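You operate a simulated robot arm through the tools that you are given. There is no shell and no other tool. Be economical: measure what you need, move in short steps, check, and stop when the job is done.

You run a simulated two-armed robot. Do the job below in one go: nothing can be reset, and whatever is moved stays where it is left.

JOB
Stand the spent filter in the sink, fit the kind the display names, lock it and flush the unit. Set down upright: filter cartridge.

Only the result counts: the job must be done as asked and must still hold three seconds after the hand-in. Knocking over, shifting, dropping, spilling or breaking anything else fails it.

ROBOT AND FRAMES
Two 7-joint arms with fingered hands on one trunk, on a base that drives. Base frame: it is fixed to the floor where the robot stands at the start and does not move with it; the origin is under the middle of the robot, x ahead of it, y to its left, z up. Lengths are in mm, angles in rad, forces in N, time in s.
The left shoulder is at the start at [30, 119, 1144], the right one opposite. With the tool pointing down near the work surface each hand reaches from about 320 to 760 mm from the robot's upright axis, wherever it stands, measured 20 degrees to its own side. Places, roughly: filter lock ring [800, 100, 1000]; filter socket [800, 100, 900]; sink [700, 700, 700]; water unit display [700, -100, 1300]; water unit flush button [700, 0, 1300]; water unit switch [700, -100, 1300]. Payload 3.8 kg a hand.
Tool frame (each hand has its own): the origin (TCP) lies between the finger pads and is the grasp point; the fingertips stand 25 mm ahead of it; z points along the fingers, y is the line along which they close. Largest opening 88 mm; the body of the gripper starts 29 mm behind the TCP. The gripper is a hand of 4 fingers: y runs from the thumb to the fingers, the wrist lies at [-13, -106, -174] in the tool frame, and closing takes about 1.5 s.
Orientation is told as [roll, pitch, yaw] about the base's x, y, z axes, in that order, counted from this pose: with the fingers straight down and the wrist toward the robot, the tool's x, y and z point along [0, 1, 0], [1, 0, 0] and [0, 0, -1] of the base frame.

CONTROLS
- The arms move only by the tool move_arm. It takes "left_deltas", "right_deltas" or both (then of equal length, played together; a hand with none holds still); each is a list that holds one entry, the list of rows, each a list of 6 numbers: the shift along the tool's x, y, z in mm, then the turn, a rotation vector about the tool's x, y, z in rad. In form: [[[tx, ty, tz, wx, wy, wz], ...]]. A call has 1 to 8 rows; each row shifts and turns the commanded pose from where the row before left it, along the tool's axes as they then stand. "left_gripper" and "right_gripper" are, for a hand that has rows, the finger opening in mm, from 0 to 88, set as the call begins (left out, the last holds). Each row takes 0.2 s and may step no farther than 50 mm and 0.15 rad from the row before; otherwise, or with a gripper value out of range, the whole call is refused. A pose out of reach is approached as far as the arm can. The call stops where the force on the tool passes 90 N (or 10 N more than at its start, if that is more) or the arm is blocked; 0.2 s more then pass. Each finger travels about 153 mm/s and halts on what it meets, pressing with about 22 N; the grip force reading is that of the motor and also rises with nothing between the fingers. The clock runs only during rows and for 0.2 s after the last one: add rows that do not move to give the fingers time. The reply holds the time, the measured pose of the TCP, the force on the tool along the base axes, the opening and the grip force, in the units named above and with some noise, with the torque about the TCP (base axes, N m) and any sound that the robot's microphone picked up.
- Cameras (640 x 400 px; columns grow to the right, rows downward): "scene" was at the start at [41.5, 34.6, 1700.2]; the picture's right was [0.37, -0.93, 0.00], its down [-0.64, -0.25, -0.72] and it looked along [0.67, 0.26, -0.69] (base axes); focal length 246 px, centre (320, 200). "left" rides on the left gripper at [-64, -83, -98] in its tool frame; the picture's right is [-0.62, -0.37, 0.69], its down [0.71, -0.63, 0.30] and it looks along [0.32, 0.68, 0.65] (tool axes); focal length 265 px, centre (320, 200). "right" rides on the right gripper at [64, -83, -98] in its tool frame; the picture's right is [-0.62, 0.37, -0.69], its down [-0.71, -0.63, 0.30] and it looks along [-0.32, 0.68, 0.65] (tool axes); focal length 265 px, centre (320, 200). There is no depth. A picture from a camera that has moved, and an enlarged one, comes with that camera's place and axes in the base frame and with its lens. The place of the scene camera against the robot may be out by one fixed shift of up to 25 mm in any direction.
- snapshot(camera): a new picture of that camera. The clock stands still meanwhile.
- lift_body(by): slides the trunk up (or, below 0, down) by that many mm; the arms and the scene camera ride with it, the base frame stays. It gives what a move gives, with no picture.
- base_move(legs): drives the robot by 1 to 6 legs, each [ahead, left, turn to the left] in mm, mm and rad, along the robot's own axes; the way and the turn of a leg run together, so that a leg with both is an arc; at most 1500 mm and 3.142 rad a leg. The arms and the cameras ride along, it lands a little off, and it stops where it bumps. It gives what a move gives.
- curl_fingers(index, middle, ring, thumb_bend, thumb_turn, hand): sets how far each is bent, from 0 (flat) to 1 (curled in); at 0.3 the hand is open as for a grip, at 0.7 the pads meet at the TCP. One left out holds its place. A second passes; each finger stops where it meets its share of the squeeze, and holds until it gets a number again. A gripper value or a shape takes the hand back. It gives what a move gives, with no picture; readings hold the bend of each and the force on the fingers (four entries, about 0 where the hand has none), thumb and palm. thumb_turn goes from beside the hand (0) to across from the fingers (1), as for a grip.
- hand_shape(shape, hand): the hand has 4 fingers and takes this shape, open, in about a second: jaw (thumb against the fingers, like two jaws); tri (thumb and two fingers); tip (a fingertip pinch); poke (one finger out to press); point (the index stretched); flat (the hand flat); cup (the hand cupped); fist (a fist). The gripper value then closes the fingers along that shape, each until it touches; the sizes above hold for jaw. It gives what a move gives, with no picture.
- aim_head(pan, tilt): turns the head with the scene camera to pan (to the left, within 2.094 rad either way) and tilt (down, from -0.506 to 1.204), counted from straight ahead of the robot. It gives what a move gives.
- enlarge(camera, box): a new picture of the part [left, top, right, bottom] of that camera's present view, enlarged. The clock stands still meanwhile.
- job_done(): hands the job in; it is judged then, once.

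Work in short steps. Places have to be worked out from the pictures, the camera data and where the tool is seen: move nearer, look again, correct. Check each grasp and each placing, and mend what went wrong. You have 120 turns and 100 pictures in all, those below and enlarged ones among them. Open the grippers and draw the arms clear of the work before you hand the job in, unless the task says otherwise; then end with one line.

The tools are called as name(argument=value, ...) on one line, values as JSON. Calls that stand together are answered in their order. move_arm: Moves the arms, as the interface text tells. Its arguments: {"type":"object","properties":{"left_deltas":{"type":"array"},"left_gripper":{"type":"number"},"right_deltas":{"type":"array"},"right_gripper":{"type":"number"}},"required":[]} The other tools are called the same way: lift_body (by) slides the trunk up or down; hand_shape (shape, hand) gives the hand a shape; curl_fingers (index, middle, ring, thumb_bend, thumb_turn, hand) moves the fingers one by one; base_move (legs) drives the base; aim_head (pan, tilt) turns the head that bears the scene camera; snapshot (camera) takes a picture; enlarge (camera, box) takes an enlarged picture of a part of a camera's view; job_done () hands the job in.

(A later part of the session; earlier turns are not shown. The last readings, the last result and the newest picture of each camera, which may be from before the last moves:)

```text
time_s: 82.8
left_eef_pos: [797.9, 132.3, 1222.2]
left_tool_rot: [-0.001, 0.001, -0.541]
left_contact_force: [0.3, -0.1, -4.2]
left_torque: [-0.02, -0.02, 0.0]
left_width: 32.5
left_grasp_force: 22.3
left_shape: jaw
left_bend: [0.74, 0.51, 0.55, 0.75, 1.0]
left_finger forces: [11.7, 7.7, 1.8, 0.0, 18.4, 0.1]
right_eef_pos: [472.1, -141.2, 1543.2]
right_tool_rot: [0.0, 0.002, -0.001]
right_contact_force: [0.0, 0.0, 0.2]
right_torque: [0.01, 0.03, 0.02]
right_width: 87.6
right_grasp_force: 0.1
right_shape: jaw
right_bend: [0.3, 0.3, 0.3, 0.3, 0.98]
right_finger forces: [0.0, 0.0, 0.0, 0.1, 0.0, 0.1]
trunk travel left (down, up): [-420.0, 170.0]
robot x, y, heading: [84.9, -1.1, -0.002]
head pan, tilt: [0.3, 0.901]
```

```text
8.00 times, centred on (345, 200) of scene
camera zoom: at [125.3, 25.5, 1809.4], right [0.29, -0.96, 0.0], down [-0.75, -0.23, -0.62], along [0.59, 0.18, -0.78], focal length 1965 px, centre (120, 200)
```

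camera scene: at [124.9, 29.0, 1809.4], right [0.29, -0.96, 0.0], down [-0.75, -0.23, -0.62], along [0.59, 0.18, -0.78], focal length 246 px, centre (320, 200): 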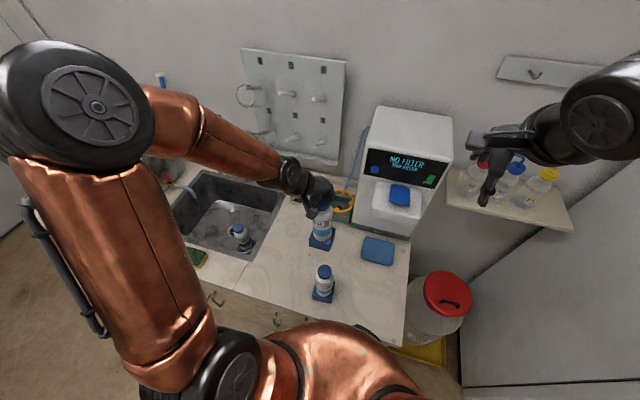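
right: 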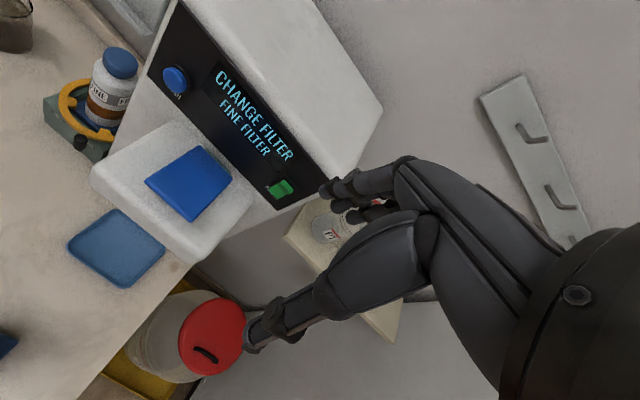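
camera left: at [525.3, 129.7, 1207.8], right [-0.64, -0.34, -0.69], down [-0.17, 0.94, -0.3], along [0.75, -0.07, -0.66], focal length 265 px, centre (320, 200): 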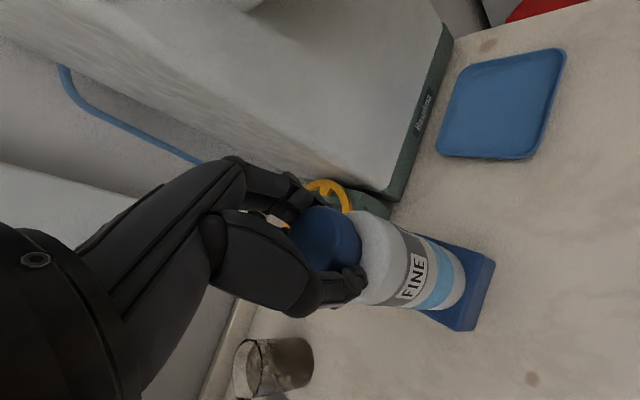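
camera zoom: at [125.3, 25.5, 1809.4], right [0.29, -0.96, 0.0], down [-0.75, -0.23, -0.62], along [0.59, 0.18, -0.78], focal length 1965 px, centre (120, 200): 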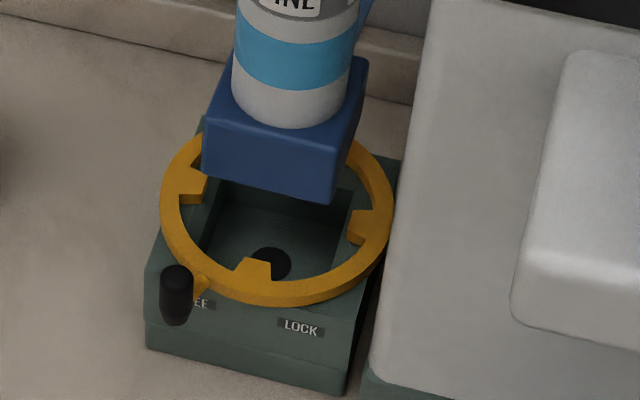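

From the left view the ring's axis fits to [795.5,133.5] and the cartridge bottom's centre to about [793.5,134]; yaw matches within 0.01. I shift +2.5 mm in x and descend to just above the block.

move_arm(left_deltas=[[[0.9, 2.4, 0, 0, 0, 0], [0, 0, 15, 0, 0, 0], [0, 0, 15, 0, 0, 0], [0, 0, 14, 0, 0, 0], [0, 0, 0, 0, 0, 0]]])

enlarge(camera="left", box=[400, 210, 560, 360])

enlarge(camera="scene", box=[320, 180, 370, 220])

```text
time_s: 84.0
left_eef_pos: [799.6, 131.8, 1178.4]
left_tool_rot: [-0.001, 0.001, -0.542]
left_contact_force: [0.0, 0.4, -4.2]
left_torque: [0.0, 0.0, 0.0]
left_width: 32.6
left_grasp_force: 22.3
left_shape: jaw
left_bend: [0.74, 0.51, 0.55, 0.75, 1.0]
left_finger forces: [11.8, 7.7, 1.9, 0.0, 18.2, 0.1]
right_eef_pos: [471.2, -140.5, 1541.9]
right_tool_rot: [0.0, 0.0, -0.001]
right_contact_force: [-0.5, -1.7, -0.5]
right_torque: [-0.01, 0.01, 0.0]
right_width: 87.9
right_grasp_force: 0.1
right_shape: jaw
right_bend: [0.3, 0.3, 0.3, 0.3, 0.98]
right_finger forces: [0.0, 0.0, 0.0, 0.0, 0.0, 0.0]
trunk travel left (down, up): [-420.0, 170.0]
robot x, y, heading: [89.6, -2.0, 0.001]
head pan, tilt: [0.3, 0.901]
```

```text
2.67 times, centred on (480, 285) of left
camera zoom: at [694.7, 120.8, 1278.5], right [-0.64, -0.34, -0.69], down [-0.17, 0.94, -0.3], along [0.75, -0.07, -0.66], focal length 708 px, centre (-107, -27)
```

zoom: 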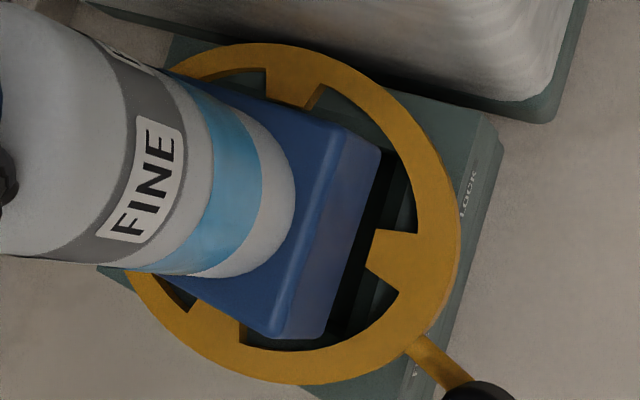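

```text
10.00 times, centred on (345, 200) of scene
camera zoom: at [124.8, 25.5, 1809.4], right [0.29, -0.96, 0.0], down [-0.75, -0.23, -0.62], along [0.59, 0.18, -0.78], focal length 2457 px, centre (70, 200)
```

zoom: 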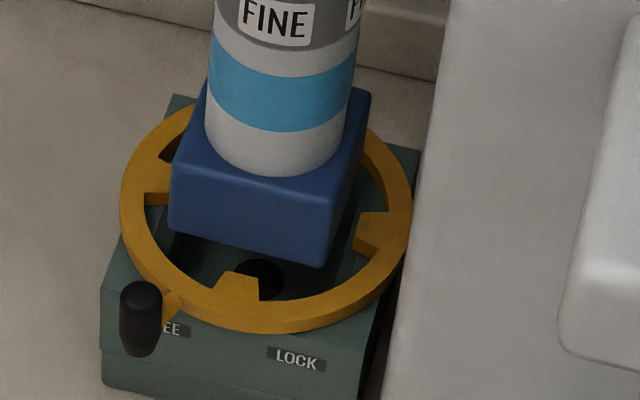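

Base passes between the lugs with even gaps. I descend slowly, watching the force.

move_arm(left_deltas=[[[0, 0, 5, 0, 0, 0], [0, 0, 5, 0, 0, 0], [0, 0, 5, 0, 0, 0]]])

enlarge(camera="left", box=[400, 210, 560, 360])

enlarge(camera="scene", box=[320, 180, 370, 220])

```text
time_s: 84.8
left_eef_pos: [799.8, 132.7, 1164.1]
left_tool_rot: [-0.001, 0.003, -0.541]
left_contact_force: [-0.1, 0.1, -4.0]
left_torque: [0.01, -0.03, 0.03]
left_width: 32.9
left_grasp_force: 21.9
left_shape: jaw
left_bend: [0.74, 0.51, 0.55, 0.75, 1.0]
left_finger forces: [11.9, 7.8, 1.9, 0.0, 18.3, 0.0]
right_eef_pos: [471.1, -140.7, 1542.0]
right_tool_rot: [0.0, 0.003, -0.002]
right_contact_force: [-0.2, -0.9, -0.6]
right_torque: [0.0, -0.02, -0.01]
right_width: 87.7
right_grasp_force: 0.1
right_shape: jaw
right_bend: [0.3, 0.3, 0.3, 0.3, 0.98]
right_finger forces: [0.0, 0.1, 0.0, 0.1, 0.0, 0.1]
trunk travel left (down, up): [-420.0, 170.0]
robot x, y, heading: [87.4, -0.3, -0.002]
head pan, tilt: [0.3, 0.901]
```

```text
2.67 times, centred on (480, 285) of left
camera zoom: at [694.7, 120.4, 1263.4], right [-0.64, -0.34, -0.69], down [-0.17, 0.94, -0.3], along [0.75, -0.07, -0.66], focal length 708 px, centre (-107, -27)
```

zoom: 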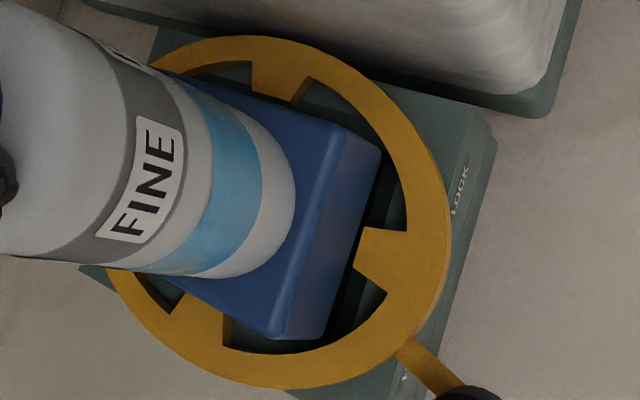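

```text
10.00 times, centred on (345, 200) of scene
camera zoom: at [125.0, 25.4, 1809.4], right [0.29, -0.96, 0.0], down [-0.75, -0.23, -0.62], along [0.59, 0.18, -0.78], focal length 2457 px, centre (70, 200)
```

zoom: 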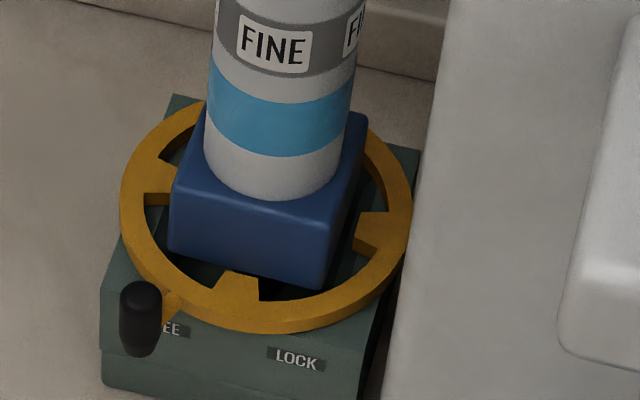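

move_arm(left_deltas=[[[0, 0, 4, 0, 0, 0], [0, 0, 3, 0, 0, 0], [0, 0, 3, 0, 0, 0]]])

```text
time_s: 85.6
left_eef_pos: [798.8, 132.4, 1154.5]
left_tool_rot: [-0.001, 0.002, -0.542]
left_contact_force: [-0.1, -0.1, -3.8]
left_torque: [-0.04, 0.03, 0.0]
left_width: 33.0
left_grasp_force: 21.8
left_shape: jaw
left_bend: [0.74, 0.51, 0.55, 0.75, 1.0]
left_finger forces: [12.0, 7.8, 1.7, 0.0, 18.1, 0.0]
right_eef_pos: [471.1, -141.2, 1542.3]
right_tool_rot: [0.001, 0.002, -0.003]
right_contact_force: [-0.1, -0.2, 0.6]
right_torque: [0.0, 0.01, 0.0]
right_width: 87.4
right_grasp_force: 0.1
right_shape: jaw
right_bend: [0.3, 0.3, 0.3, 0.3, 0.98]
right_finger forces: [0.0, 0.0, 0.0, 0.0, 0.0, 0.1]
trunk travel left (down, up): [-420.0, 170.0]
robot x, y, heading: [86.8, -0.2, -0.006]
head pan, tilt: [0.3, 0.901]
```

No contact yet; further down in 3 mm steps.

move_arm(left_deltas=[[[0, 0, 3, 0, 0, 0], [0, 0, 3, 0, 0, 0], [0, 0, 3, 0, 0, 0]]])

enlarge(camera="left", box=[400, 210, 560, 360])

```text
time_s: 86.4
left_eef_pos: [799.9, 132.6, 1144.6]
left_tool_rot: [-0.002, 0.002, -0.541]
left_contact_force: [-0.4, 0.4, -3.7]
left_torque: [-0.07, -0.17, 0.03]
left_width: 32.8
left_grasp_force: 21.9
left_shape: jaw
left_bend: [0.74, 0.51, 0.55, 0.75, 1.0]
left_finger forces: [12.1, 10.0, 1.3, 0.0, 19.9, 0.0]
right_eef_pos: [470.7, -140.6, 1541.5]
right_tool_rot: [0.0, 0.002, -0.003]
right_contact_force: [0.6, 0.4, 0.4]
right_torque: [-0.01, -0.01, -0.03]
right_width: 87.6
right_grasp_force: 0.1
right_shape: jaw
right_bend: [0.3, 0.3, 0.3, 0.3, 0.98]
right_finger forces: [0.0, 0.1, 0.0, 0.1, 0.0, 0.0]
trunk travel left (down, up): [-420.0, 170.0]
robot x, y, heading: [90.0, 0.1, -0.001]
head pan, tilt: [0.3, 0.901]
```

```text
2.67 times, centred on (480, 285) of left
camera zoom: at [694.5, 120.9, 1244.2], right [-0.64, -0.34, -0.69], down [-0.17, 0.94, -0.3], along [0.75, -0.07, -0.66], focal length 708 px, centre (-107, -27)
```

zoom: 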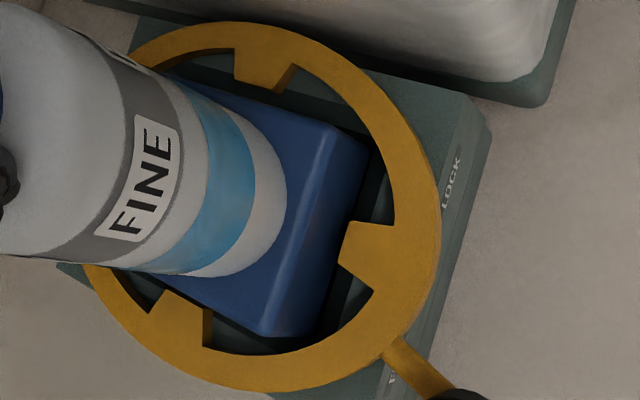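

A light torque shows the bottom touching the front wall (pushed +x). I shift 1.5 mm to +x and keep descending.

move_arm(left_deltas=[[[0.8, 1.3, 0, 0, 0, 0], [0, 0, 3, 0, 0, 0], [0, 0, 3, 0, 0, 0]]])

```text
time_s: 87.2
left_eef_pos: [800.9, 132.1, 1139.1]
left_tool_rot: [-0.002, 0.001, -0.542]
left_contact_force: [0.2, 0.5, -4.2]
left_torque: [-0.02, -0.13, 0.02]
left_width: 32.5
left_grasp_force: 21.9
left_shape: jaw
left_bend: [0.74, 0.51, 0.55, 0.75, 1.0]
left_finger forces: [12.2, 9.1, 1.5, 0.0, 19.1, 0.1]
right_eef_pos: [471.1, -140.3, 1543.3]
right_tool_rot: [0.001, 0.001, -0.002]
right_contact_force: [-0.2, -0.1, 0.2]
right_torque: [0.02, 0.03, 0.04]
right_width: 87.8
right_grasp_force: 0.0
right_shape: jaw
right_bend: [0.3, 0.3, 0.3, 0.3, 0.98]
right_finger forces: [0.0, 0.1, 0.0, 0.0, 0.0, 0.1]
trunk travel left (down, up): [-420.0, 170.0]
robot x, y, heading: [82.6, -1.2, -0.0]
head pan, tilt: [0.3, 0.901]
```

Going in with only light torque. I continue.

move_arm(left_deltas=[[[0, 0, 3, 0, 0, 0], [0, 0, 3, 0, 0, 0], [0, 0, 3, 0, 0, 0]]])

enlarge(camera="scene", box=[310, 160, 390, 220])

```text
time_s: 88.0
left_eef_pos: [801.5, 133.6, 1130.4]
left_tool_rot: [0.0, 0.0, -0.542]
left_contact_force: [1.5, -0.6, -3.4]
left_torque: [0.02, -0.12, 0.02]
left_width: 32.5
left_grasp_force: 22.0
left_shape: jaw
left_bend: [0.74, 0.51, 0.55, 0.75, 1.0]
left_finger forces: [12.2, 9.4, 1.7, 0.1, 19.1, 0.0]
right_eef_pos: [471.0, -140.8, 1541.5]
right_tool_rot: [0.0, 0.001, -0.003]
right_contact_force: [-0.4, 0.5, 0.0]
right_torque: [0.01, -0.01, 0.02]
right_width: 87.8
right_grasp_force: 0.0
right_shape: jaw
right_bend: [0.3, 0.3, 0.3, 0.3, 0.98]
right_finger forces: [0.0, 0.0, 0.1, 0.1, 0.0, 0.0]
trunk travel left (down, up): [-420.0, 170.0]
robot x, y, heading: [81.9, -5.3, -0.002]
head pan, tilt: [0.3, 0.901]
```

```text
6.67 times, centred on (350, 190) of scene
camera zoom: at [125.0, 25.5, 1809.4], right [0.29, -0.96, 0.0], down [-0.75, -0.23, -0.62], along [0.59, 0.18, -0.78], focal length 1638 px, centre (120, 267)
```

zoom: 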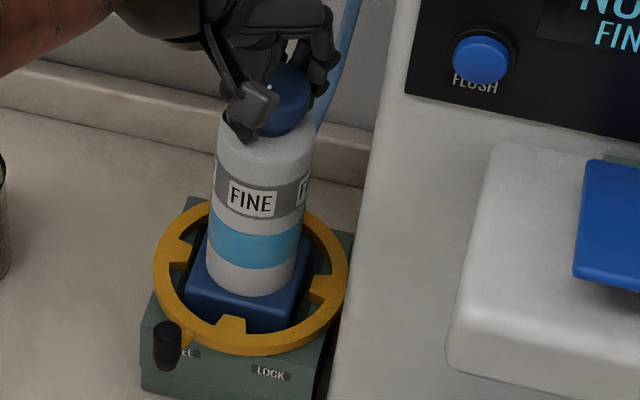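

move_arm(left_deltas=[[[0, 0, 3, 0, 0, 0], [0, 0, 3, 0, 0, 0], [0, 0, 2, 0, 0, 0]]])

```text
time_s: 88.8
left_eef_pos: [799.9, 132.5, 1121.4]
left_tool_rot: [-0.002, 0.002, -0.542]
left_contact_force: [0.8, 0.4, -3.5]
left_torque: [-0.05, -0.12, 0.02]
left_width: 32.9
left_grasp_force: 22.0
left_shape: jaw
left_bend: [0.74, 0.51, 0.55, 0.75, 1.0]
left_finger forces: [12.0, 10.0, 1.6, 0.1, 19.1, 0.0]
right_eef_pos: [471.3, -140.0, 1542.9]
right_tool_rot: [-0.001, 0.002, -0.001]
right_contact_force: [-0.1, 0.0, -0.4]
right_torque: [-0.01, 0.01, -0.01]
right_width: 87.6
right_grasp_force: 0.1
right_shape: jaw
right_bend: [0.3, 0.3, 0.3, 0.3, 0.98]
right_finger forces: [0.1, 0.0, 0.0, 0.0, 0.0, 0.0]
trunk travel left (down, up): [-420.0, 170.0]
robot x, y, heading: [87.6, 2.0, 0.002]
head pan, tilt: [0.3, 0.901]
```

Still free at 1121; a few mm more to find the seat.

move_arm(left_deltas=[[[0, 0, 2, 0, 0, 0], [0, 0, 2, 0, 0, 0], [0, 0, 2, 0, 0, 0]]])

enlarge(camera="scene", box=[310, 145, 450, 225])

```text
time_s: 89.6
left_eef_pos: [801.4, 133.0, 1116.0]
left_tool_rot: [-0.005, 0.002, -0.541]
left_contact_force: [0.7, -0.8, -3.4]
left_torque: [-0.04, -0.16, 0.02]
left_width: 32.8
left_grasp_force: 21.7
left_shape: jaw
left_bend: [0.74, 0.51, 0.55, 0.75, 1.0]
left_finger forces: [12.3, 10.2, 1.5, 0.0, 19.1, 0.1]
right_eef_pos: [471.8, -139.8, 1542.1]
right_tool_rot: [0.001, 0.001, -0.003]
right_contact_force: [0.8, 1.1, -0.1]
right_torque: [-0.01, 0.0, -0.01]
right_width: 88.1
right_grasp_force: 0.1
right_shape: jaw
right_bend: [0.3, 0.3, 0.3, 0.3, 0.98]
right_finger forces: [0.1, 0.1, 0.0, 0.1, 0.0, 0.1]
trunk travel left (down, up): [-420.0, 170.0]
robot x, y, heading: [87.7, -0.3, 0.001]
head pan, tilt: [0.3, 0.901]
```

```text
4.57 times, centred on (380, 185) of scene
camera zoom: at [125.0, 25.5, 1809.4], right [0.29, -0.96, 0.0], down [-0.75, -0.23, -0.62], along [0.59, 0.18, -0.78], focal length 1123 px, centre (46, 269)
```

zoom: 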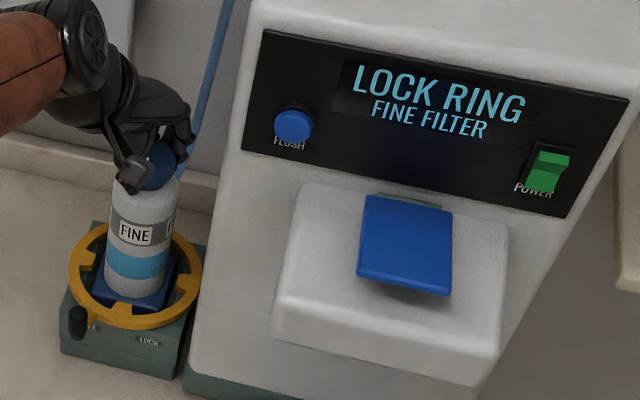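

The display now says "LOCK RING", so the filter is detected; I lower until the seat carries the weight.

move_arm(left_deltas=[[[0, 0, 1.5, 0, 0, 0], [0, 0, 1.5, 0, 0, 0], [0, 0, 1, 0, 0, 0]]])

```text
time_s: 90.4
left_eef_pos: [801.2, 133.2, 1111.8]
left_tool_rot: [-0.001, 0.001, -0.541]
left_contact_force: [0.7, -0.2, -4.1]
left_torque: [-0.06, -0.17, 0.03]
left_width: 32.8
left_grasp_force: 22.1
left_shape: jaw
left_bend: [0.74, 0.51, 0.55, 0.75, 1.0]
left_finger forces: [12.2, 10.4, 1.6, 0.1, 19.0, 0.1]
right_eef_pos: [471.7, -139.9, 1542.3]
right_tool_rot: [0.0, 0.002, -0.002]
right_contact_force: [0.0, -0.2, 0.0]
right_torque: [-0.01, 0.02, -0.01]
right_width: 87.5
right_grasp_force: 0.1
right_shape: jaw
right_bend: [0.3, 0.3, 0.3, 0.3, 0.98]
right_finger forces: [0.0, 0.0, 0.1, 0.0, 0.0, 0.1]
trunk travel left (down, up): [-420.0, 170.0]
robot x, y, heading: [87.0, 1.7, -0.005]
head pan, tilt: [0.3, 0.901]
```

move_arm(left_deltas=[[[0, 0, 1.5, 0, 0, 0], [0, 0, 1.5, 0, 0, 0], [0, 0, 1, 0, 0, 0]]])

```text
time_s: 91.2
left_eef_pos: [799.2, 133.6, 1111.0]
left_tool_rot: [0.002, -0.001, -0.54]
left_contact_force: [-1.1, 2.1, 10.0]
left_torque: [-0.05, -0.34, 0.01]
left_width: 33.3
left_grasp_force: 21.9
left_shape: jaw
left_bend: [0.75, 0.5, 0.56, 0.75, 1.0]
left_finger forces: [10.1, 14.9, 0.9, 0.0, 19.4, 0.0]
right_eef_pos: [468.5, -141.5, 1542.2]
right_tool_rot: [-0.001, 0.0, -0.001]
right_contact_force: [-0.9, 0.1, -0.2]
right_torque: [0.0, 0.0, 0.01]
right_width: 87.8
right_grasp_force: 0.1
right_shape: jaw
right_bend: [0.3, 0.3, 0.3, 0.3, 0.98]
right_finger forces: [0.0, 0.0, 0.0, 0.0, 0.0, 0.1]
trunk travel left (down, up): [-420.0, 170.0]
robot x, y, heading: [85.1, -1.9, -0.002]
head pan, tilt: [0.3, 0.901]
```

Seated (10 N). I open, then lift straight off.

move_arm(left_deltas=[[[0, 0, 0, 0, 0, 0], [0, 0, 0, 0, 0, 0], [0, 0, 0, 0, 0, 0], [0, 0, -10, 0, 0, 0], [0, 0, -30, 0, 0, 0], [0, 0, -40, 0, 0, 0], [0, 0, -40, 0, 0, 0]]], left_gripper=76)

enlarge(camera="scene", box=[310, 145, 450, 225])

snapshot(camera="left")

```text
time_s: 92.8
left_eef_pos: [800.8, 132.1, 1228.2]
left_tool_rot: [-0.002, 0.003, -0.54]
left_contact_force: [0.6, -0.2, -0.6]
left_torque: [0.0, 0.02, -0.03]
left_width: 75.8
left_grasp_force: 0.0
left_shape: jaw
left_bend: [0.28, 0.33, 0.31, 0.42, 0.99]
left_finger forces: [0.0, 0.0, 0.0, 0.1, 0.0, 0.0]
right_eef_pos: [472.3, -140.8, 1541.9]
right_tool_rot: [-0.001, 0.0, -0.002]
right_contact_force: [-0.9, 0.0, 0.5]
right_torque: [-0.02, 0.0, 0.01]
right_width: 87.7
right_grasp_force: 0.0
right_shape: jaw
right_bend: [0.3, 0.3, 0.3, 0.3, 0.98]
right_finger forces: [0.1, 0.1, 0.1, 0.0, 0.0, 0.0]
trunk travel left (down, up): [-420.0, 170.0]
robot x, y, heading: [82.9, -1.8, -0.006]
head pan, tilt: [0.3, 0.901]
```

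```text
4.57 times, centred on (380, 185) of scene
camera zoom: at [123.7, 25.1, 1809.5], right [0.29, -0.96, 0.0], down [-0.75, -0.23, -0.62], along [0.59, 0.18, -0.78], focal length 1123 px, centre (46, 269)
```

zoom: 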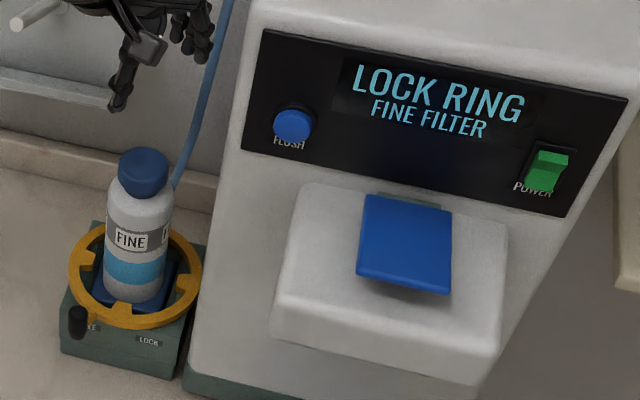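

```text
19 pictures are left
camera left: at [695.3, 120.3, 1327.9], right [-0.64, -0.34, -0.69], down [-0.17, 0.94, -0.3], along [0.75, -0.07, -0.66], focal length 265 px, centre (320, 200)
```

left: 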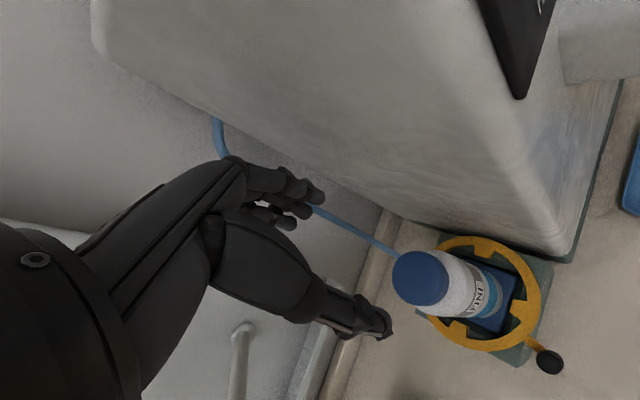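

Fresh FINE is seated. For locking I close the fingers, turn to yaw 0 and go to the +y side of the knob, high first.

move_arm(left_deltas=[[[4.5, -39.7, 0, 0, 0, 0], [4.5, -39.7, 0, 0, 0, 0], [4.5, -39.7, 0, 0, 0, 0], [0, 0, 0, 0, 0, -0.135], [0, 0, 0, 0, 0, -0.135], [0, 0, 0, 0, 0, -0.135], [0, 0, 0, 0, 0, -0.135], [0, 0, 0, 0, 0, 0]]], left_gripper=0)

move_arm(left_deltas=[[[0, 0, 40, 0, 0, 0], [0, 0, 40, 0, 0, 0], [0, 0, 40, 0, 0, 0], [0, 0, 40, 0, 0, 0], [0, 0, 0, 0, 0, 0]]])

snapshot(camera="left")

```text
time_s: 94.6
left_eef_pos: [705.3, 207.6, 1228.6]
left_tool_rot: [0.0, 0.001, 0.0]
left_contact_force: [0.1, 1.2, 0.2]
left_torque: [0.03, 0.03, -0.03]
left_width: 0.1
left_grasp_force: 22.0
left_shape: jaw
left_bend: [0.7, 0.7, 0.7, 0.38, 1.0]
left_finger forces: [0.1, 0.0, 0.1, 0.0, 0.0, 0.0]
right_eef_pos: [469.5, -139.0, 1542.2]
right_tool_rot: [0.001, 0.0, -0.001]
right_contact_force: [-0.3, -0.7, -0.3]
right_torque: [0.01, -0.02, 0.01]
right_width: 87.6
right_grasp_force: 0.0
right_shape: jaw
right_bend: [0.3, 0.3, 0.3, 0.3, 0.98]
right_finger forces: [0.0, 0.0, 0.1, 0.1, 0.1, 0.0]
trunk travel left (down, up): [-420.0, 170.0]
robot x, y, heading: [85.8, -2.9, -0.005]
head pan, tilt: [0.3, 0.901]
```

```text
time_s: 95.8
left_eef_pos: [703.5, 205.2, 1069.8]
left_tool_rot: [0.001, 0.002, -0.003]
left_contact_force: [-0.4, 0.8, -0.1]
left_torque: [0.0, 0.01, 0.01]
left_width: 0.1
left_grasp_force: 21.9
left_shape: jaw
left_bend: [0.7, 0.7, 0.7, 0.38, 1.0]
left_finger forces: [0.1, 0.2, 0.1, 0.1, 0.0, 0.0]
right_eef_pos: [470.2, -140.2, 1543.8]
right_tool_rot: [-0.001, 0.0, -0.001]
right_contact_force: [-0.3, 0.2, -0.1]
right_torque: [0.0, -0.01, 0.02]
right_width: 87.7
right_grasp_force: 0.0
right_shape: jaw
right_bend: [0.3, 0.3, 0.3, 0.3, 0.98]
right_finger forces: [0.0, 0.0, 0.0, 0.0, 0.0, 0.1]
trunk travel left (down, up): [-420.0, 170.0]
robot x, y, heading: [88.3, -1.2, -0.002]
head pan, tilt: [0.3, 0.901]
```

```text
18 pictures are left
camera left: at [620.4, 141.9, 1168.6], right [-0.37, -0.62, -0.69], down [-0.63, 0.72, -0.3], along [0.68, 0.32, -0.65], focal length 265 px, centre (320, 200)
```

left: 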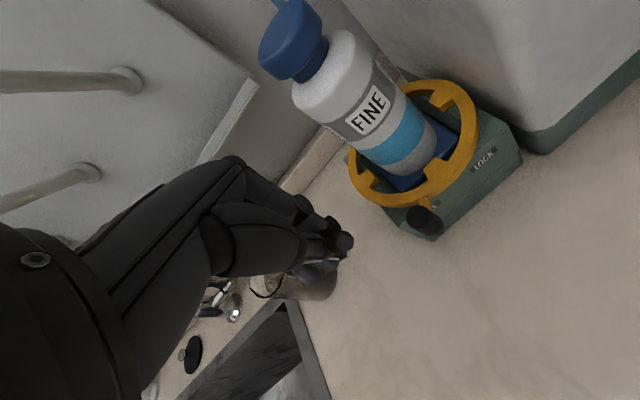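

Fingertip at about [708,201], knob at [716,166]. I go down 73 mm beside the knob and start pushing toward −y.

move_arm(left_deltas=[[[0, 0, 35, 0, 0, 0], [0, 0, 38, 0, 0, 0], [-10, 0, 0, 0, 0, 0], [-10, 0, 0, 0, 0, 0], [-10, 0, 0, 0, 0, 0], [-8, 0, 0, 0, 0, 0]]])

snapshot(camera="left")

```text
time_s: 97.2
left_eef_pos: [705.2, 165.9, 995.3]
left_tool_rot: [0.0, 0.002, -0.002]
left_contact_force: [0.5, 0.9, 0.2]
left_torque: [0.0, 0.01, 0.0]
left_width: 0.0
left_grasp_force: 22.0
left_shape: jaw
left_bend: [0.7, 0.7, 0.7, 0.38, 1.0]
left_finger forces: [0.1, 0.0, 0.0, 0.0, 0.0, 0.0]
right_eef_pos: [471.4, -142.2, 1542.1]
right_tool_rot: [0.0, -0.001, -0.002]
right_contact_force: [1.1, 0.4, 0.3]
right_torque: [0.01, 0.01, -0.01]
right_width: 87.8
right_grasp_force: 0.0
right_shape: jaw
right_bend: [0.3, 0.3, 0.3, 0.3, 0.98]
right_finger forces: [0.0, 0.0, 0.0, 0.1, 0.0, 0.0]
trunk travel left (down, up): [-420.0, 170.0]
robot x, y, heading: [86.0, 0.1, -0.002]
head pan, tilt: [0.3, 0.901]
```

```text
17 pictures are left
camera left: at [620.9, 103.3, 1094.7], right [-0.37, -0.62, -0.69], down [-0.63, 0.72, -0.3], along [0.68, 0.32, -0.66], focal length 265 px, centre (320, 200)
```

left: 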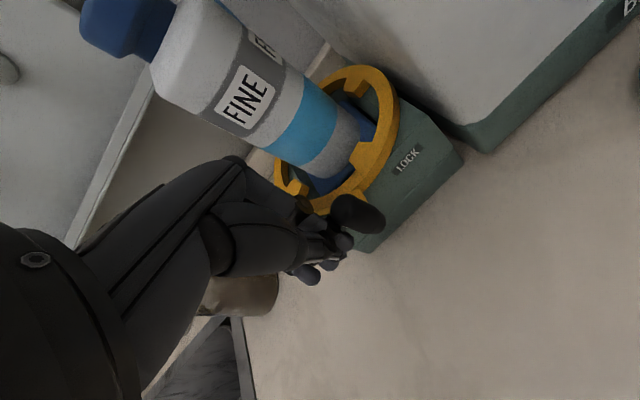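

The knob is moving (now y≈142). I push on toward LOCK.

move_arm(left_deltas=[[[-9, 0, 0, 0, 0, 0], [-9, 0, 0, 0, 0, 0], [-8, 0, 0, 0, 0, 0], [-7, 0, 0, 0, 0, 0], [-4, 0, 0, 0, 0, 0]]])

enlarge(camera="scene", box=[310, 145, 450, 225])

```text
time_s: 98.4
left_eef_pos: [704.9, 131.4, 995.1]
left_tool_rot: [0.001, 0.002, -0.001]
left_contact_force: [-0.4, -0.6, -0.1]
left_torque: [0.02, -0.01, -0.01]
left_width: 0.0
left_grasp_force: 21.5
left_shape: jaw
left_bend: [0.7, 0.7, 0.7, 0.38, 1.0]
left_finger forces: [0.0, 0.0, 0.0, 0.1, 0.0, 0.1]
right_eef_pos: [470.5, -140.4, 1542.6]
right_tool_rot: [0.001, 0.0, -0.001]
right_contact_force: [0.4, 0.2, -0.7]
right_torque: [-0.01, 0.03, -0.01]
right_width: 87.9
right_grasp_force: 0.1
right_shape: jaw
right_bend: [0.3, 0.3, 0.3, 0.3, 0.98]
right_finger forces: [0.1, 0.1, 0.0, 0.0, 0.1, 0.1]
trunk travel left (down, up): [-420.0, 170.0]
robot x, y, heading: [86.8, 1.2, -0.006]
head pan, tilt: [0.3, 0.901]
```

```text
4.57 times, centred on (380, 185) of scene
camera zoom: at [124.2, 25.4, 1809.4], right [0.29, -0.96, 0.0], down [-0.75, -0.23, -0.62], along [0.59, 0.18, -0.78], focal length 1123 px, centre (46, 269)
```

zoom: 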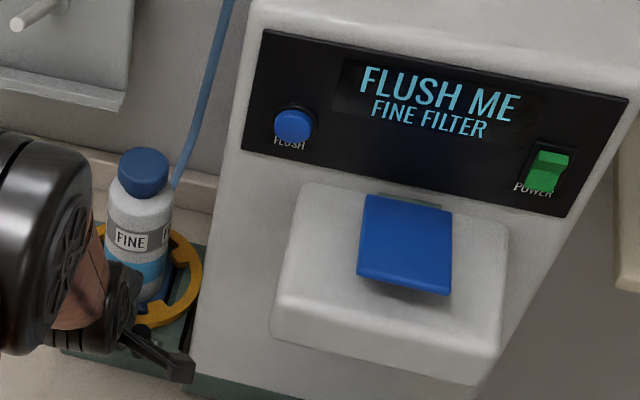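

Display says "FLUSH ME": locked. I press on gently to the stop for good measure.

move_arm(left_deltas=[[[-3, 0, 0, 0, 0, 0], [-3, 0, 0, 0, 0, 0], [-2, 0, 0, 0, 0, 0]]])

```text
time_s: 99.2
left_eef_pos: [704.8, 123.1, 995.0]
left_tool_rot: [0.0, 0.002, -0.001]
left_contact_force: [-0.6, 0.1, 0.6]
left_torque: [-0.01, -0.03, 0.0]
left_width: 0.0
left_grasp_force: 21.8
left_shape: jaw
left_bend: [0.7, 0.7, 0.7, 0.38, 1.0]
left_finger forces: [0.0, 0.0, 0.0, 0.0, 0.0, 0.0]
right_eef_pos: [471.0, -141.1, 1542.3]
right_tool_rot: [0.002, 0.0, -0.002]
right_contact_force: [0.8, -0.2, 0.8]
right_torque: [0.01, 0.0, 0.02]
right_width: 87.7
right_grasp_force: 0.1
right_shape: jaw
right_bend: [0.3, 0.3, 0.3, 0.3, 0.98]
right_finger forces: [0.1, 0.0, 0.1, 0.0, 0.0, 0.0]
trunk travel left (down, up): [-420.0, 170.0]
robot x, y, heading: [87.3, 0.5, -0.004]
head pan, tilt: [0.3, 0.901]
```

move_arm(left_deltas=[[[-2, 0, 0, 0, 0, 0], [-2, 0, 0, 0, 0, 0], [-2, 0, 0, 0, 0, 0]]])

snapshot(camera="left")

```text
time_s: 100.0
left_eef_pos: [706.1, 120.5, 995.4]
left_tool_rot: [0.0, 0.001, 0.002]
left_contact_force: [-0.4, 11.0, 1.3]
left_torque: [-0.01, 0.01, 0.09]
left_width: 0.0
left_grasp_force: 22.6
left_shape: jaw
left_bend: [0.7, 0.7, 0.7, 0.38, 1.0]
left_finger forces: [12.9, 0.0, 0.0, 0.1, 0.1, 0.0]
right_eef_pos: [469.6, -138.6, 1542.9]
right_tool_rot: [-0.002, 0.0, -0.002]
right_contact_force: [0.5, 0.0, 0.2]
right_torque: [0.04, 0.0, -0.03]
right_width: 87.6
right_grasp_force: 0.1
right_shape: jaw
right_bend: [0.3, 0.3, 0.3, 0.3, 0.98]
right_finger forces: [0.0, 0.1, 0.0, 0.0, 0.1, 0.1]
trunk travel left (down, up): [-420.0, 170.0]
robot x, y, heading: [90.4, -0.4, 0.004]
head pan, tilt: [0.3, 0.901]
```

```text
15 pictures are left
camera left: at [621.3, 56.0, 1094.6], right [-0.37, -0.62, -0.69], down [-0.63, 0.71, -0.3], along [0.68, 0.33, -0.65], focal length 265 px, centre (320, 200)
```

left: 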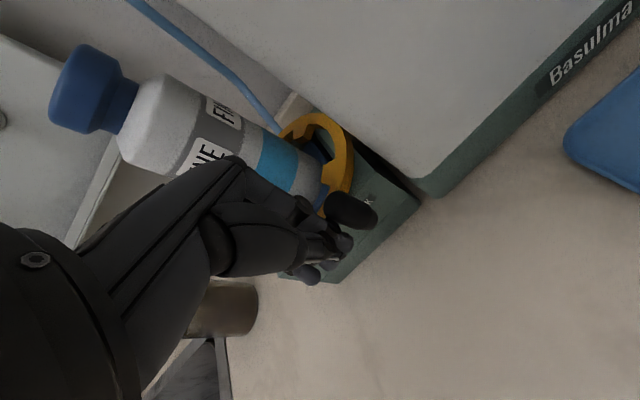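

Ring is firmly at LOCK (11 N at the stop). I back off, draw away and rise to prepare for the flush button, which triangulates to about [710,22,1271].

move_arm(left_deltas=[[[20, -20, 0, 0, 0, 0], [0, -45, 0, 0, 0, 0], [0, 0, -45, 0, 0, 0], [0, 0, -45, 0, 0, 0], [0, 0, -45, 0, 0, 0], [0, 0, -45, 0, 0, 0], [0, -30, -35, 0, 0, 0], [0, -30, -38, 0, 0, 0]]])

hand_shape(hand="left", shape="poke")

move_arm(left_deltas=[[[0, 0, 0, 0, 0, 0.143], [0, 0, 0, 0, 0, 0.143], [0, 0, 0, 0, 0, 0.143], [0, 0, 0, 0, 0, 0.143], [0, 0, 0, 0, 0, 0.143], [0, 0, 0, 0, 0, 0.143], [0, 0, 0, 0, 0, 0.143], [0, 0, 0, 0, 0, 0.143]]])

move_arm(left_deltas=[[[0, 0, 0, 0, 0, 0.143], [0, 0, 0, 0, 0, 0.143], [0, 0, 0, 0, 0, 0.14], [0, 0, 0, 0, 0.143, 0], [0, 0, 0, 0, 0.143, 0], [0, 0, 0, 0, 0.143, 0], [0, 0, 0, 0, 0.143, 0], [0, 0, 0, 0, 0.143, 0]]])

move_arm(left_deltas=[[[0, 0, 0, 0, 0.143, 0], [0, 0, 0, 0, 0.143, 0], [0, 0, 0, 0, 0.143, 0], [0, 0, 0, 0, 0.143, 0], [0, 0, 0, 0, 0.143, 0], [0, 0, 0, 0, 0.141, 0]]])

snapshot(camera="scene")

```text
time_s: 101.8
left_eef_pos: [577.7, 137.9, 1248.7]
left_tool_rot: [0.001, -0.001, -0.004]
left_contact_force: [0.9, 0.2, -0.5]
left_torque: [0.03, -0.04, 0.0]
left_width: 0.0
left_grasp_force: 22.4
left_shape: jaw
left_bend: [0.7, 0.7, 0.7, 0.38, 1.0]
left_finger forces: [0.1, 0.0, 0.1, 0.1, 0.1, 0.1]
right_eef_pos: [468.3, -141.1, 1543.3]
right_tool_rot: [0.0, 0.0, -0.002]
right_contact_force: [-1.0, 0.4, -0.3]
right_torque: [0.02, -0.03, -0.01]
right_width: 87.6
right_grasp_force: 0.1
right_shape: jaw
right_bend: [0.3, 0.3, 0.3, 0.3, 0.98]
right_finger forces: [0.1, 0.0, 0.0, 0.1, 0.1, 0.0]
trunk travel left (down, up): [-420.0, 170.0]
robot x, y, heading: [83.9, -2.3, -0.002]
head pan, tilt: [0.3, 0.901]
```

```text
time_s: 102.7
left_eef_pos: [580.2, 139.1, 1247.0]
left_tool_rot: [-0.001, 0.0, -0.001]
left_contact_force: [0.6, -0.1, -1.1]
left_torque: [-0.01, 0.02, 0.0]
left_width: 0.0
left_grasp_force: 0.1
left_shape: poke
left_bend: [0.7, 0.7, 0.99, 1.0, 1.0]
left_finger forces: [0.0, 0.0, 0.0, 0.0, 0.0, 0.1]
right_eef_pos: [470.7, -140.0, 1542.6]
right_tool_rot: [0.0, 0.001, 0.0]
right_contact_force: [0.5, -0.5, 0.4]
right_torque: [-0.01, -0.04, 0.0]
right_width: 87.6
right_grasp_force: 0.2
right_shape: jaw
right_bend: [0.3, 0.3, 0.3, 0.3, 0.98]
right_finger forces: [0.0, 0.0, 0.1, 0.1, 0.1, 0.0]
trunk travel left (down, up): [-420.0, 170.0]
robot x, y, heading: [86.6, 0.2, -0.001]
head pan, tilt: [0.3, 0.901]
```

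```text
time_s: 104.5
left_eef_pos: [580.8, 137.4, 1249.2]
left_tool_rot: [-0.002, 0.003, -1.149]
left_contact_force: [0.0, -0.6, 0.2]
left_torque: [-0.01, 0.04, -0.01]
left_width: 0.1
left_grasp_force: 0.0
left_shape: poke
left_bend: [0.7, 0.7, 0.99, 1.0, 1.0]
left_finger forces: [0.0, 0.0, 0.1, 0.0, 0.0, 0.0]
right_eef_pos: [470.8, -139.6, 1542.7]
right_tool_rot: [0.0, 0.0, -0.002]
right_contact_force: [-0.2, -0.3, -0.3]
right_torque: [0.02, 0.01, -0.04]
right_width: 87.5
right_grasp_force: 0.0
right_shape: jaw
right_bend: [0.3, 0.3, 0.3, 0.3, 0.98]
right_finger forces: [0.0, 0.1, 0.0, 0.0, 0.1, 0.0]
trunk travel left (down, up): [-420.0, 170.0]
robot x, y, heading: [86.9, -2.5, -0.003]
head pan, tilt: [0.3, 0.901]
```

```text
time_s: 106.3
left_eef_pos: [581.1, 135.5, 1249.3]
left_tool_rot: [0.716, -0.002, -1.57]
left_contact_force: [-0.9, -0.2, -0.2]
left_torque: [0.01, 0.01, 0.01]
left_width: 0.1
left_grasp_force: 0.1
left_shape: poke
left_bend: [0.7, 0.7, 0.99, 1.0, 1.0]
left_finger forces: [0.1, 0.0, 0.1, 0.0, 0.0, 0.0]
right_eef_pos: [470.4, -139.8, 1542.3]
right_tool_rot: [0.0, 0.0, -0.003]
right_contact_force: [0.0, 0.2, 0.0]
right_torque: [0.03, 0.03, 0.01]
right_width: 87.7
right_grasp_force: 0.0
right_shape: jaw
right_bend: [0.3, 0.3, 0.3, 0.3, 0.98]
right_finger forces: [0.0, 0.0, 0.1, 0.1, 0.0, 0.0]
trunk travel left (down, up): [-420.0, 170.0]
robot x, y, heading: [86.1, -3.7, -0.001]
head pan, tilt: [0.3, 0.901]
```

```text
time_s: 107.7
left_eef_pos: [580.6, 136.8, 1247.5]
left_tool_rot: [1.572, 0.001, -1.57]
left_contact_force: [0.1, -1.0, -0.6]
left_torque: [0.03, 0.02, 0.04]
left_width: 0.0
left_grasp_force: 0.1
left_shape: poke
left_bend: [0.7, 0.7, 0.99, 1.0, 1.0]
left_finger forces: [0.0, 0.1, 0.0, 0.1, 0.0, 0.0]
right_eef_pos: [470.9, -140.5, 1542.5]
right_tool_rot: [0.001, -0.001, -0.001]
right_contact_force: [-0.1, -0.2, 0.6]
right_torque: [0.02, 0.0, -0.01]
right_width: 87.9
right_grasp_force: 0.1
right_shape: jaw
right_bend: [0.3, 0.3, 0.3, 0.3, 0.98]
right_finger forces: [0.1, 0.0, 0.0, 0.1, 0.0, 0.0]
trunk travel left (down, up): [-420.0, 170.0]
robot x, y, heading: [88.2, -0.2, 0.002]
head pan, tilt: [0.3, 0.901]
```

```text
14 pictures are left
camera scene: at [124.6, 25.8, 1809.4], right [0.29, -0.96, 0.0], down [-0.75, -0.23, -0.62], along [0.59, 0.18, -0.78], focal length 246 px, centre (320, 200)
```

scene: 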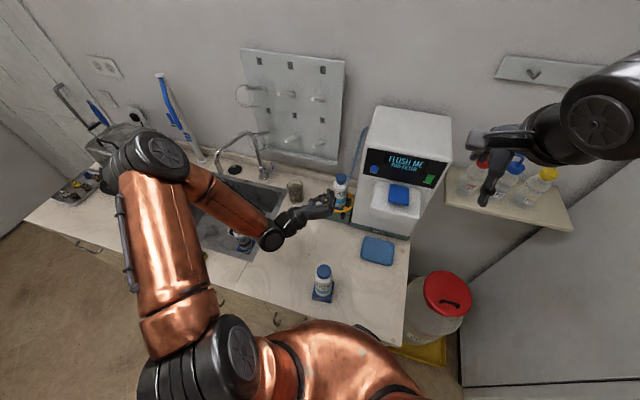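

Hand now points ahead. I move to about 45 mm in front of the button ([640,22,1268]) and look with the hand camera.

move_arm(left_deltas=[[[6.5, 38, 0, 0, 0, 0], [6.5, 38, 0, 0, 0, 0], [7, 38, 0, 0, 0, 0], [0, 0, 30, 0, 0, 0], [0, 0, 28, 0, 0, 0]]])

snapshot(camera="left")

enlarge(camera="scene", box=[320, 120, 440, 210])

```text
time_s: 108.9
left_eef_pos: [638.2, 23.0, 1269.2]
left_tool_rot: [1.567, -0.001, -1.569]
left_contact_force: [-0.2, 0.2, -1.3]
left_torque: [0.0, 0.01, 0.01]
left_width: 0.0
left_grasp_force: 0.0
left_shape: poke
left_bend: [0.7, 0.7, 0.99, 1.0, 1.0]
left_finger forces: [0.0, 0.0, 0.1, 0.0, 0.0, 0.0]
right_eef_pos: [470.7, -141.0, 1541.8]
right_tool_rot: [-0.001, -0.001, -0.001]
right_contact_force: [-0.1, -0.6, 0.0]
right_torque: [-0.05, 0.03, -0.02]
right_width: 87.6
right_grasp_force: 0.1
right_shape: jaw
right_bend: [0.3, 0.3, 0.3, 0.3, 0.98]
right_finger forces: [0.1, 0.0, 0.0, 0.0, 0.0, 0.1]
trunk travel left (down, up): [-420.0, 170.0]
robot x, y, heading: [88.3, 1.9, 0.004]
head pan, tilt: [0.3, 0.901]
```

```text
13 pictures are left
camera left: at [539.6, 105.5, 1205.7], right [0.69, 0.37, -0.62], down [0.31, 0.63, 0.71], along [0.65, -0.68, 0.32], focal length 265 px, centre (320, 200)
```

left: 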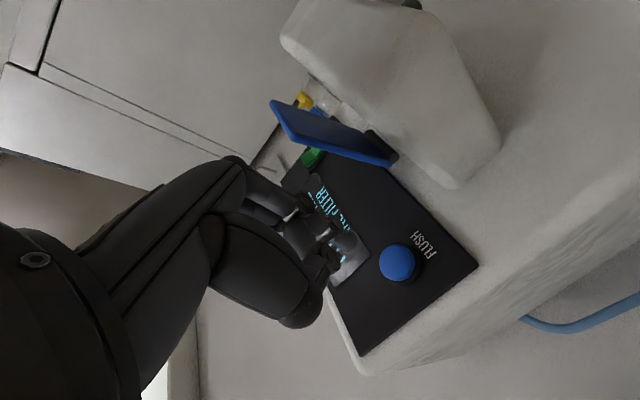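

```text
4.44 times, centred on (380, 165) of scene
camera zoom: at [124.6, 25.1, 1809.4], right [0.29, -0.96, 0.0], down [-0.75, -0.23, -0.62], along [0.59, 0.18, -0.78], focal length 1092 px, centre (53, 356)
```

zoom: 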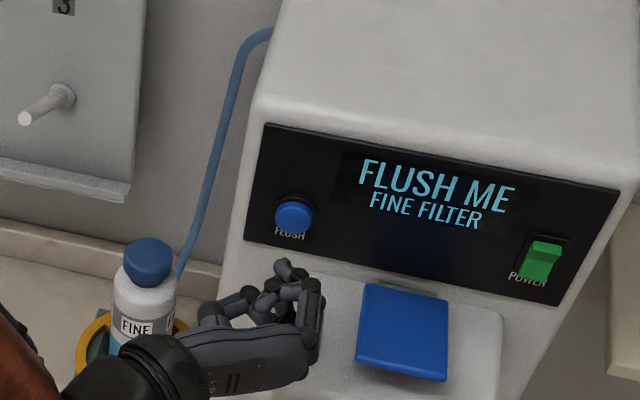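

Button at about [709,27,1262], fingertip at [663,19,1267]. I correct +8 mm in y and −4 in z, then approach 32 mm.

move_arm(left_deltas=[[[-4, -8, 0, 0, 0, 0], [0, 0, 12, 0, 0, 0], [0, 0, 10, 0, 0, 0], [0, 0, 10, 0, 0, 0]]])

snapshot(camera="left")

```text
time_s: 109.9
left_eef_pos: [670.6, 29.1, 1266.0]
left_tool_rot: [1.566, 0.001, -1.571]
left_contact_force: [-0.9, 0.2, 0.4]
left_torque: [0.02, 0.03, 0.02]
left_width: 0.3
left_grasp_force: 0.0
left_shape: poke
left_bend: [0.7, 0.7, 0.99, 1.0, 1.0]
left_finger forces: [0.1, 0.0, 0.0, 0.0, 0.1, 0.0]
right_eef_pos: [470.3, -140.5, 1543.0]
right_tool_rot: [0.001, -0.002, -0.002]
right_contact_force: [0.3, 0.2, 0.6]
right_torque: [-0.03, 0.04, -0.03]
right_width: 87.8
right_grasp_force: 0.0
right_shape: jaw
right_bend: [0.3, 0.3, 0.3, 0.3, 0.98]
right_finger forces: [0.0, 0.0, 0.0, 0.0, 0.1, 0.1]
trunk travel left (down, up): [-420.0, 170.0]
robot x, y, heading: [83.0, -4.0, -0.001]
head pan, tilt: [0.3, 0.901]
```

```text
11 pictures are left
camera left: at [571.4, 113.9, 1201.3], right [0.69, 0.37, -0.62], down [0.31, 0.63, 0.71], along [0.65, -0.68, 0.32], focal length 265 px, centre (320, 200)
```

left: 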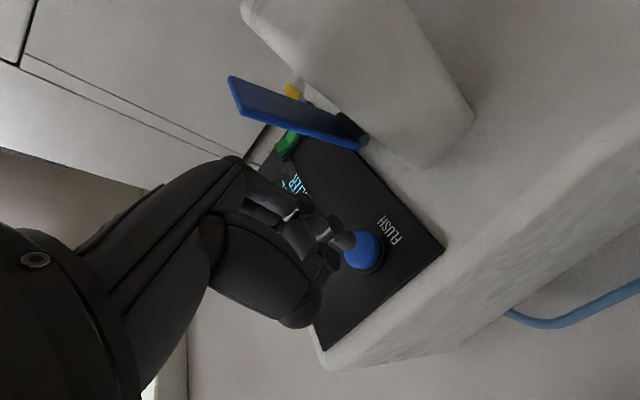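

Tip is just before the button; button centre reads y≈30, z≈1260. I adjust slightly and press in 2–3 mm steps.

move_arm(left_deltas=[[[-3, -3, 0, 0, 0, 0], [0, 0, 3, 0, 0, 0], [0, 0, 3, 0, 0, 0], [0, 0, 3, 0, 0, 0]]])

```text
time_s: 110.9
left_eef_pos: [679.0, 34.0, 1261.4]
left_tool_rot: [1.567, -0.001, -1.571]
left_contact_force: [0.6, 1.3, -0.2]
left_torque: [0.0, 0.01, -0.03]
left_width: 0.0
left_grasp_force: 0.1
left_shape: poke
left_bend: [0.7, 0.7, 0.99, 1.0, 1.0]
left_finger forces: [0.1, 0.1, 0.0, 0.0, 0.0, 0.0]
right_eef_pos: [471.2, -140.2, 1542.8]
right_tool_rot: [-0.002, -0.001, 0.0]
right_contact_force: [0.0, 0.3, -0.1]
right_torque: [-0.02, 0.01, 0.0]
right_width: 87.7
right_grasp_force: 0.1
right_shape: jaw
right_bend: [0.3, 0.3, 0.3, 0.3, 0.98]
right_finger forces: [0.1, 0.1, 0.1, 0.1, 0.0, 0.0]
trunk travel left (down, up): [-420.0, 170.0]
robot x, y, heading: [87.9, 0.5, 0.0]
head pan, tilt: [0.3, 0.901]
```

move_arm(left_deltas=[[[0, 0, 2, 0, 0, 0], [0, 0, 2, 0, 0, 0], [0, 0, 2, 0, 0, 0], [0, 0, 2, 0, 0, 0]]])

```text
time_s: 111.9
left_eef_pos: [687.7, 34.1, 1261.8]
left_tool_rot: [1.571, -0.001, -1.57]
left_contact_force: [0.7, 0.1, 0.3]
left_torque: [-0.03, 0.0, -0.03]
left_width: 0.2
left_grasp_force: 0.0
left_shape: poke
left_bend: [0.7, 0.7, 0.99, 1.0, 1.0]
left_finger forces: [0.1, 0.1, 0.0, 0.0, 0.0, 0.0]
right_eef_pos: [470.5, -140.8, 1542.0]
right_tool_rot: [0.0, -0.003, -0.002]
right_contact_force: [0.0, 0.1, -0.2]
right_torque: [-0.03, -0.02, -0.01]
right_width: 87.7
right_grasp_force: 0.0
right_shape: jaw
right_bend: [0.3, 0.3, 0.3, 0.3, 0.98]
right_finger forces: [0.0, 0.1, 0.1, 0.0, 0.0, 0.0]
trunk travel left (down, up): [-420.0, 170.0]
robot x, y, heading: [88.5, -0.0, 0.0]
head pan, tilt: [0.3, 0.901]
```

No contact yet (tip ≈ x 712); I look again from both cameras.

enlarge(camera="left", box=[260, 170, 460, 320])

enlarge(camera="scene", box=[350, 135, 430, 185])

```text
2.67 times, centred on (360, 245) of left
camera zoom: at [588.3, 117.4, 1198.4], right [0.69, 0.37, -0.62], down [0.31, 0.63, 0.71], along [0.65, -0.68, 0.32], focal length 708 px, centre (213, 80)
```

zoom: 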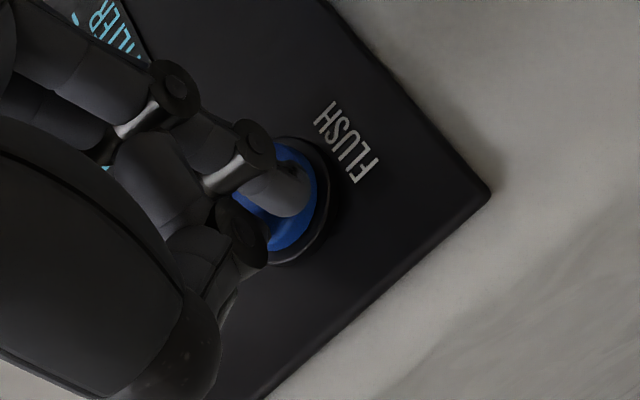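

```text
8.00 times, centred on (390, 160) of scene
camera zoom: at [124.2, 25.3, 1809.4], right [0.29, -0.96, 0.0], down [-0.75, -0.23, -0.62], along [0.59, 0.18, -0.78], focal length 1965 px, centre (-240, 520)
```

zoom: 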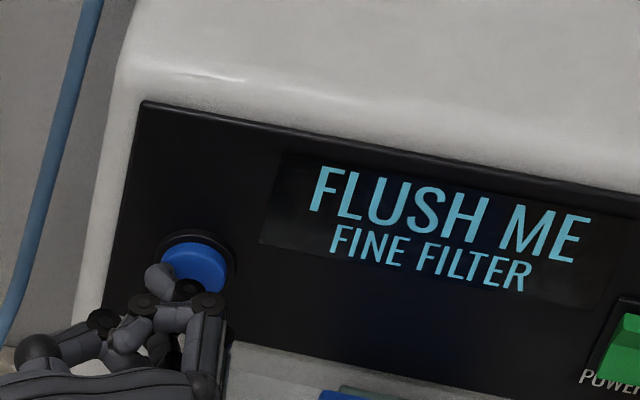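

Scene view shows the tip ~8 mm too far to +y and the button a little deeper (x≈720). I shift −7 mm y, +3 mm z and press on.

move_arm(left_deltas=[[[3, 7, -2, 0, 0, 0], [0, 0, 2, 0, 0, 0], [0, 0, 2, 0, 0, 0], [0, 0, 2, 0, 0, 0], [0, 0, 2, 0, 0, 0]]])

```text
time_s: 113.1
left_eef_pos: [692.5, 27.3, 1264.0]
left_tool_rot: [1.569, -0.001, -1.572]
left_contact_force: [-3.9, 1.3, 0.7]
left_torque: [-0.02, 0.01, 0.0]
left_width: 0.1
left_grasp_force: 0.0
left_shape: poke
left_bend: [0.7, 0.7, 0.99, 1.0, 1.0]
left_finger forces: [0.6, 2.8, 0.0, 0.0, 0.0, 0.0]
right_eef_pos: [470.2, -140.6, 1543.4]
right_tool_rot: [0.0, 0.001, -0.001]
right_contact_force: [0.2, 0.4, 0.1]
right_torque: [0.02, 0.0, -0.01]
right_width: 87.7
right_grasp_force: 0.1
right_shape: jaw
right_bend: [0.3, 0.3, 0.3, 0.3, 0.98]
right_finger forces: [0.0, 0.0, 0.0, 0.0, 0.0, 0.0]
trunk travel left (down, up): [-420.0, 170.0]
robot x, y, heading: [86.8, -1.0, -0.001]
head pan, tilt: [0.3, 0.901]
heard: click
```

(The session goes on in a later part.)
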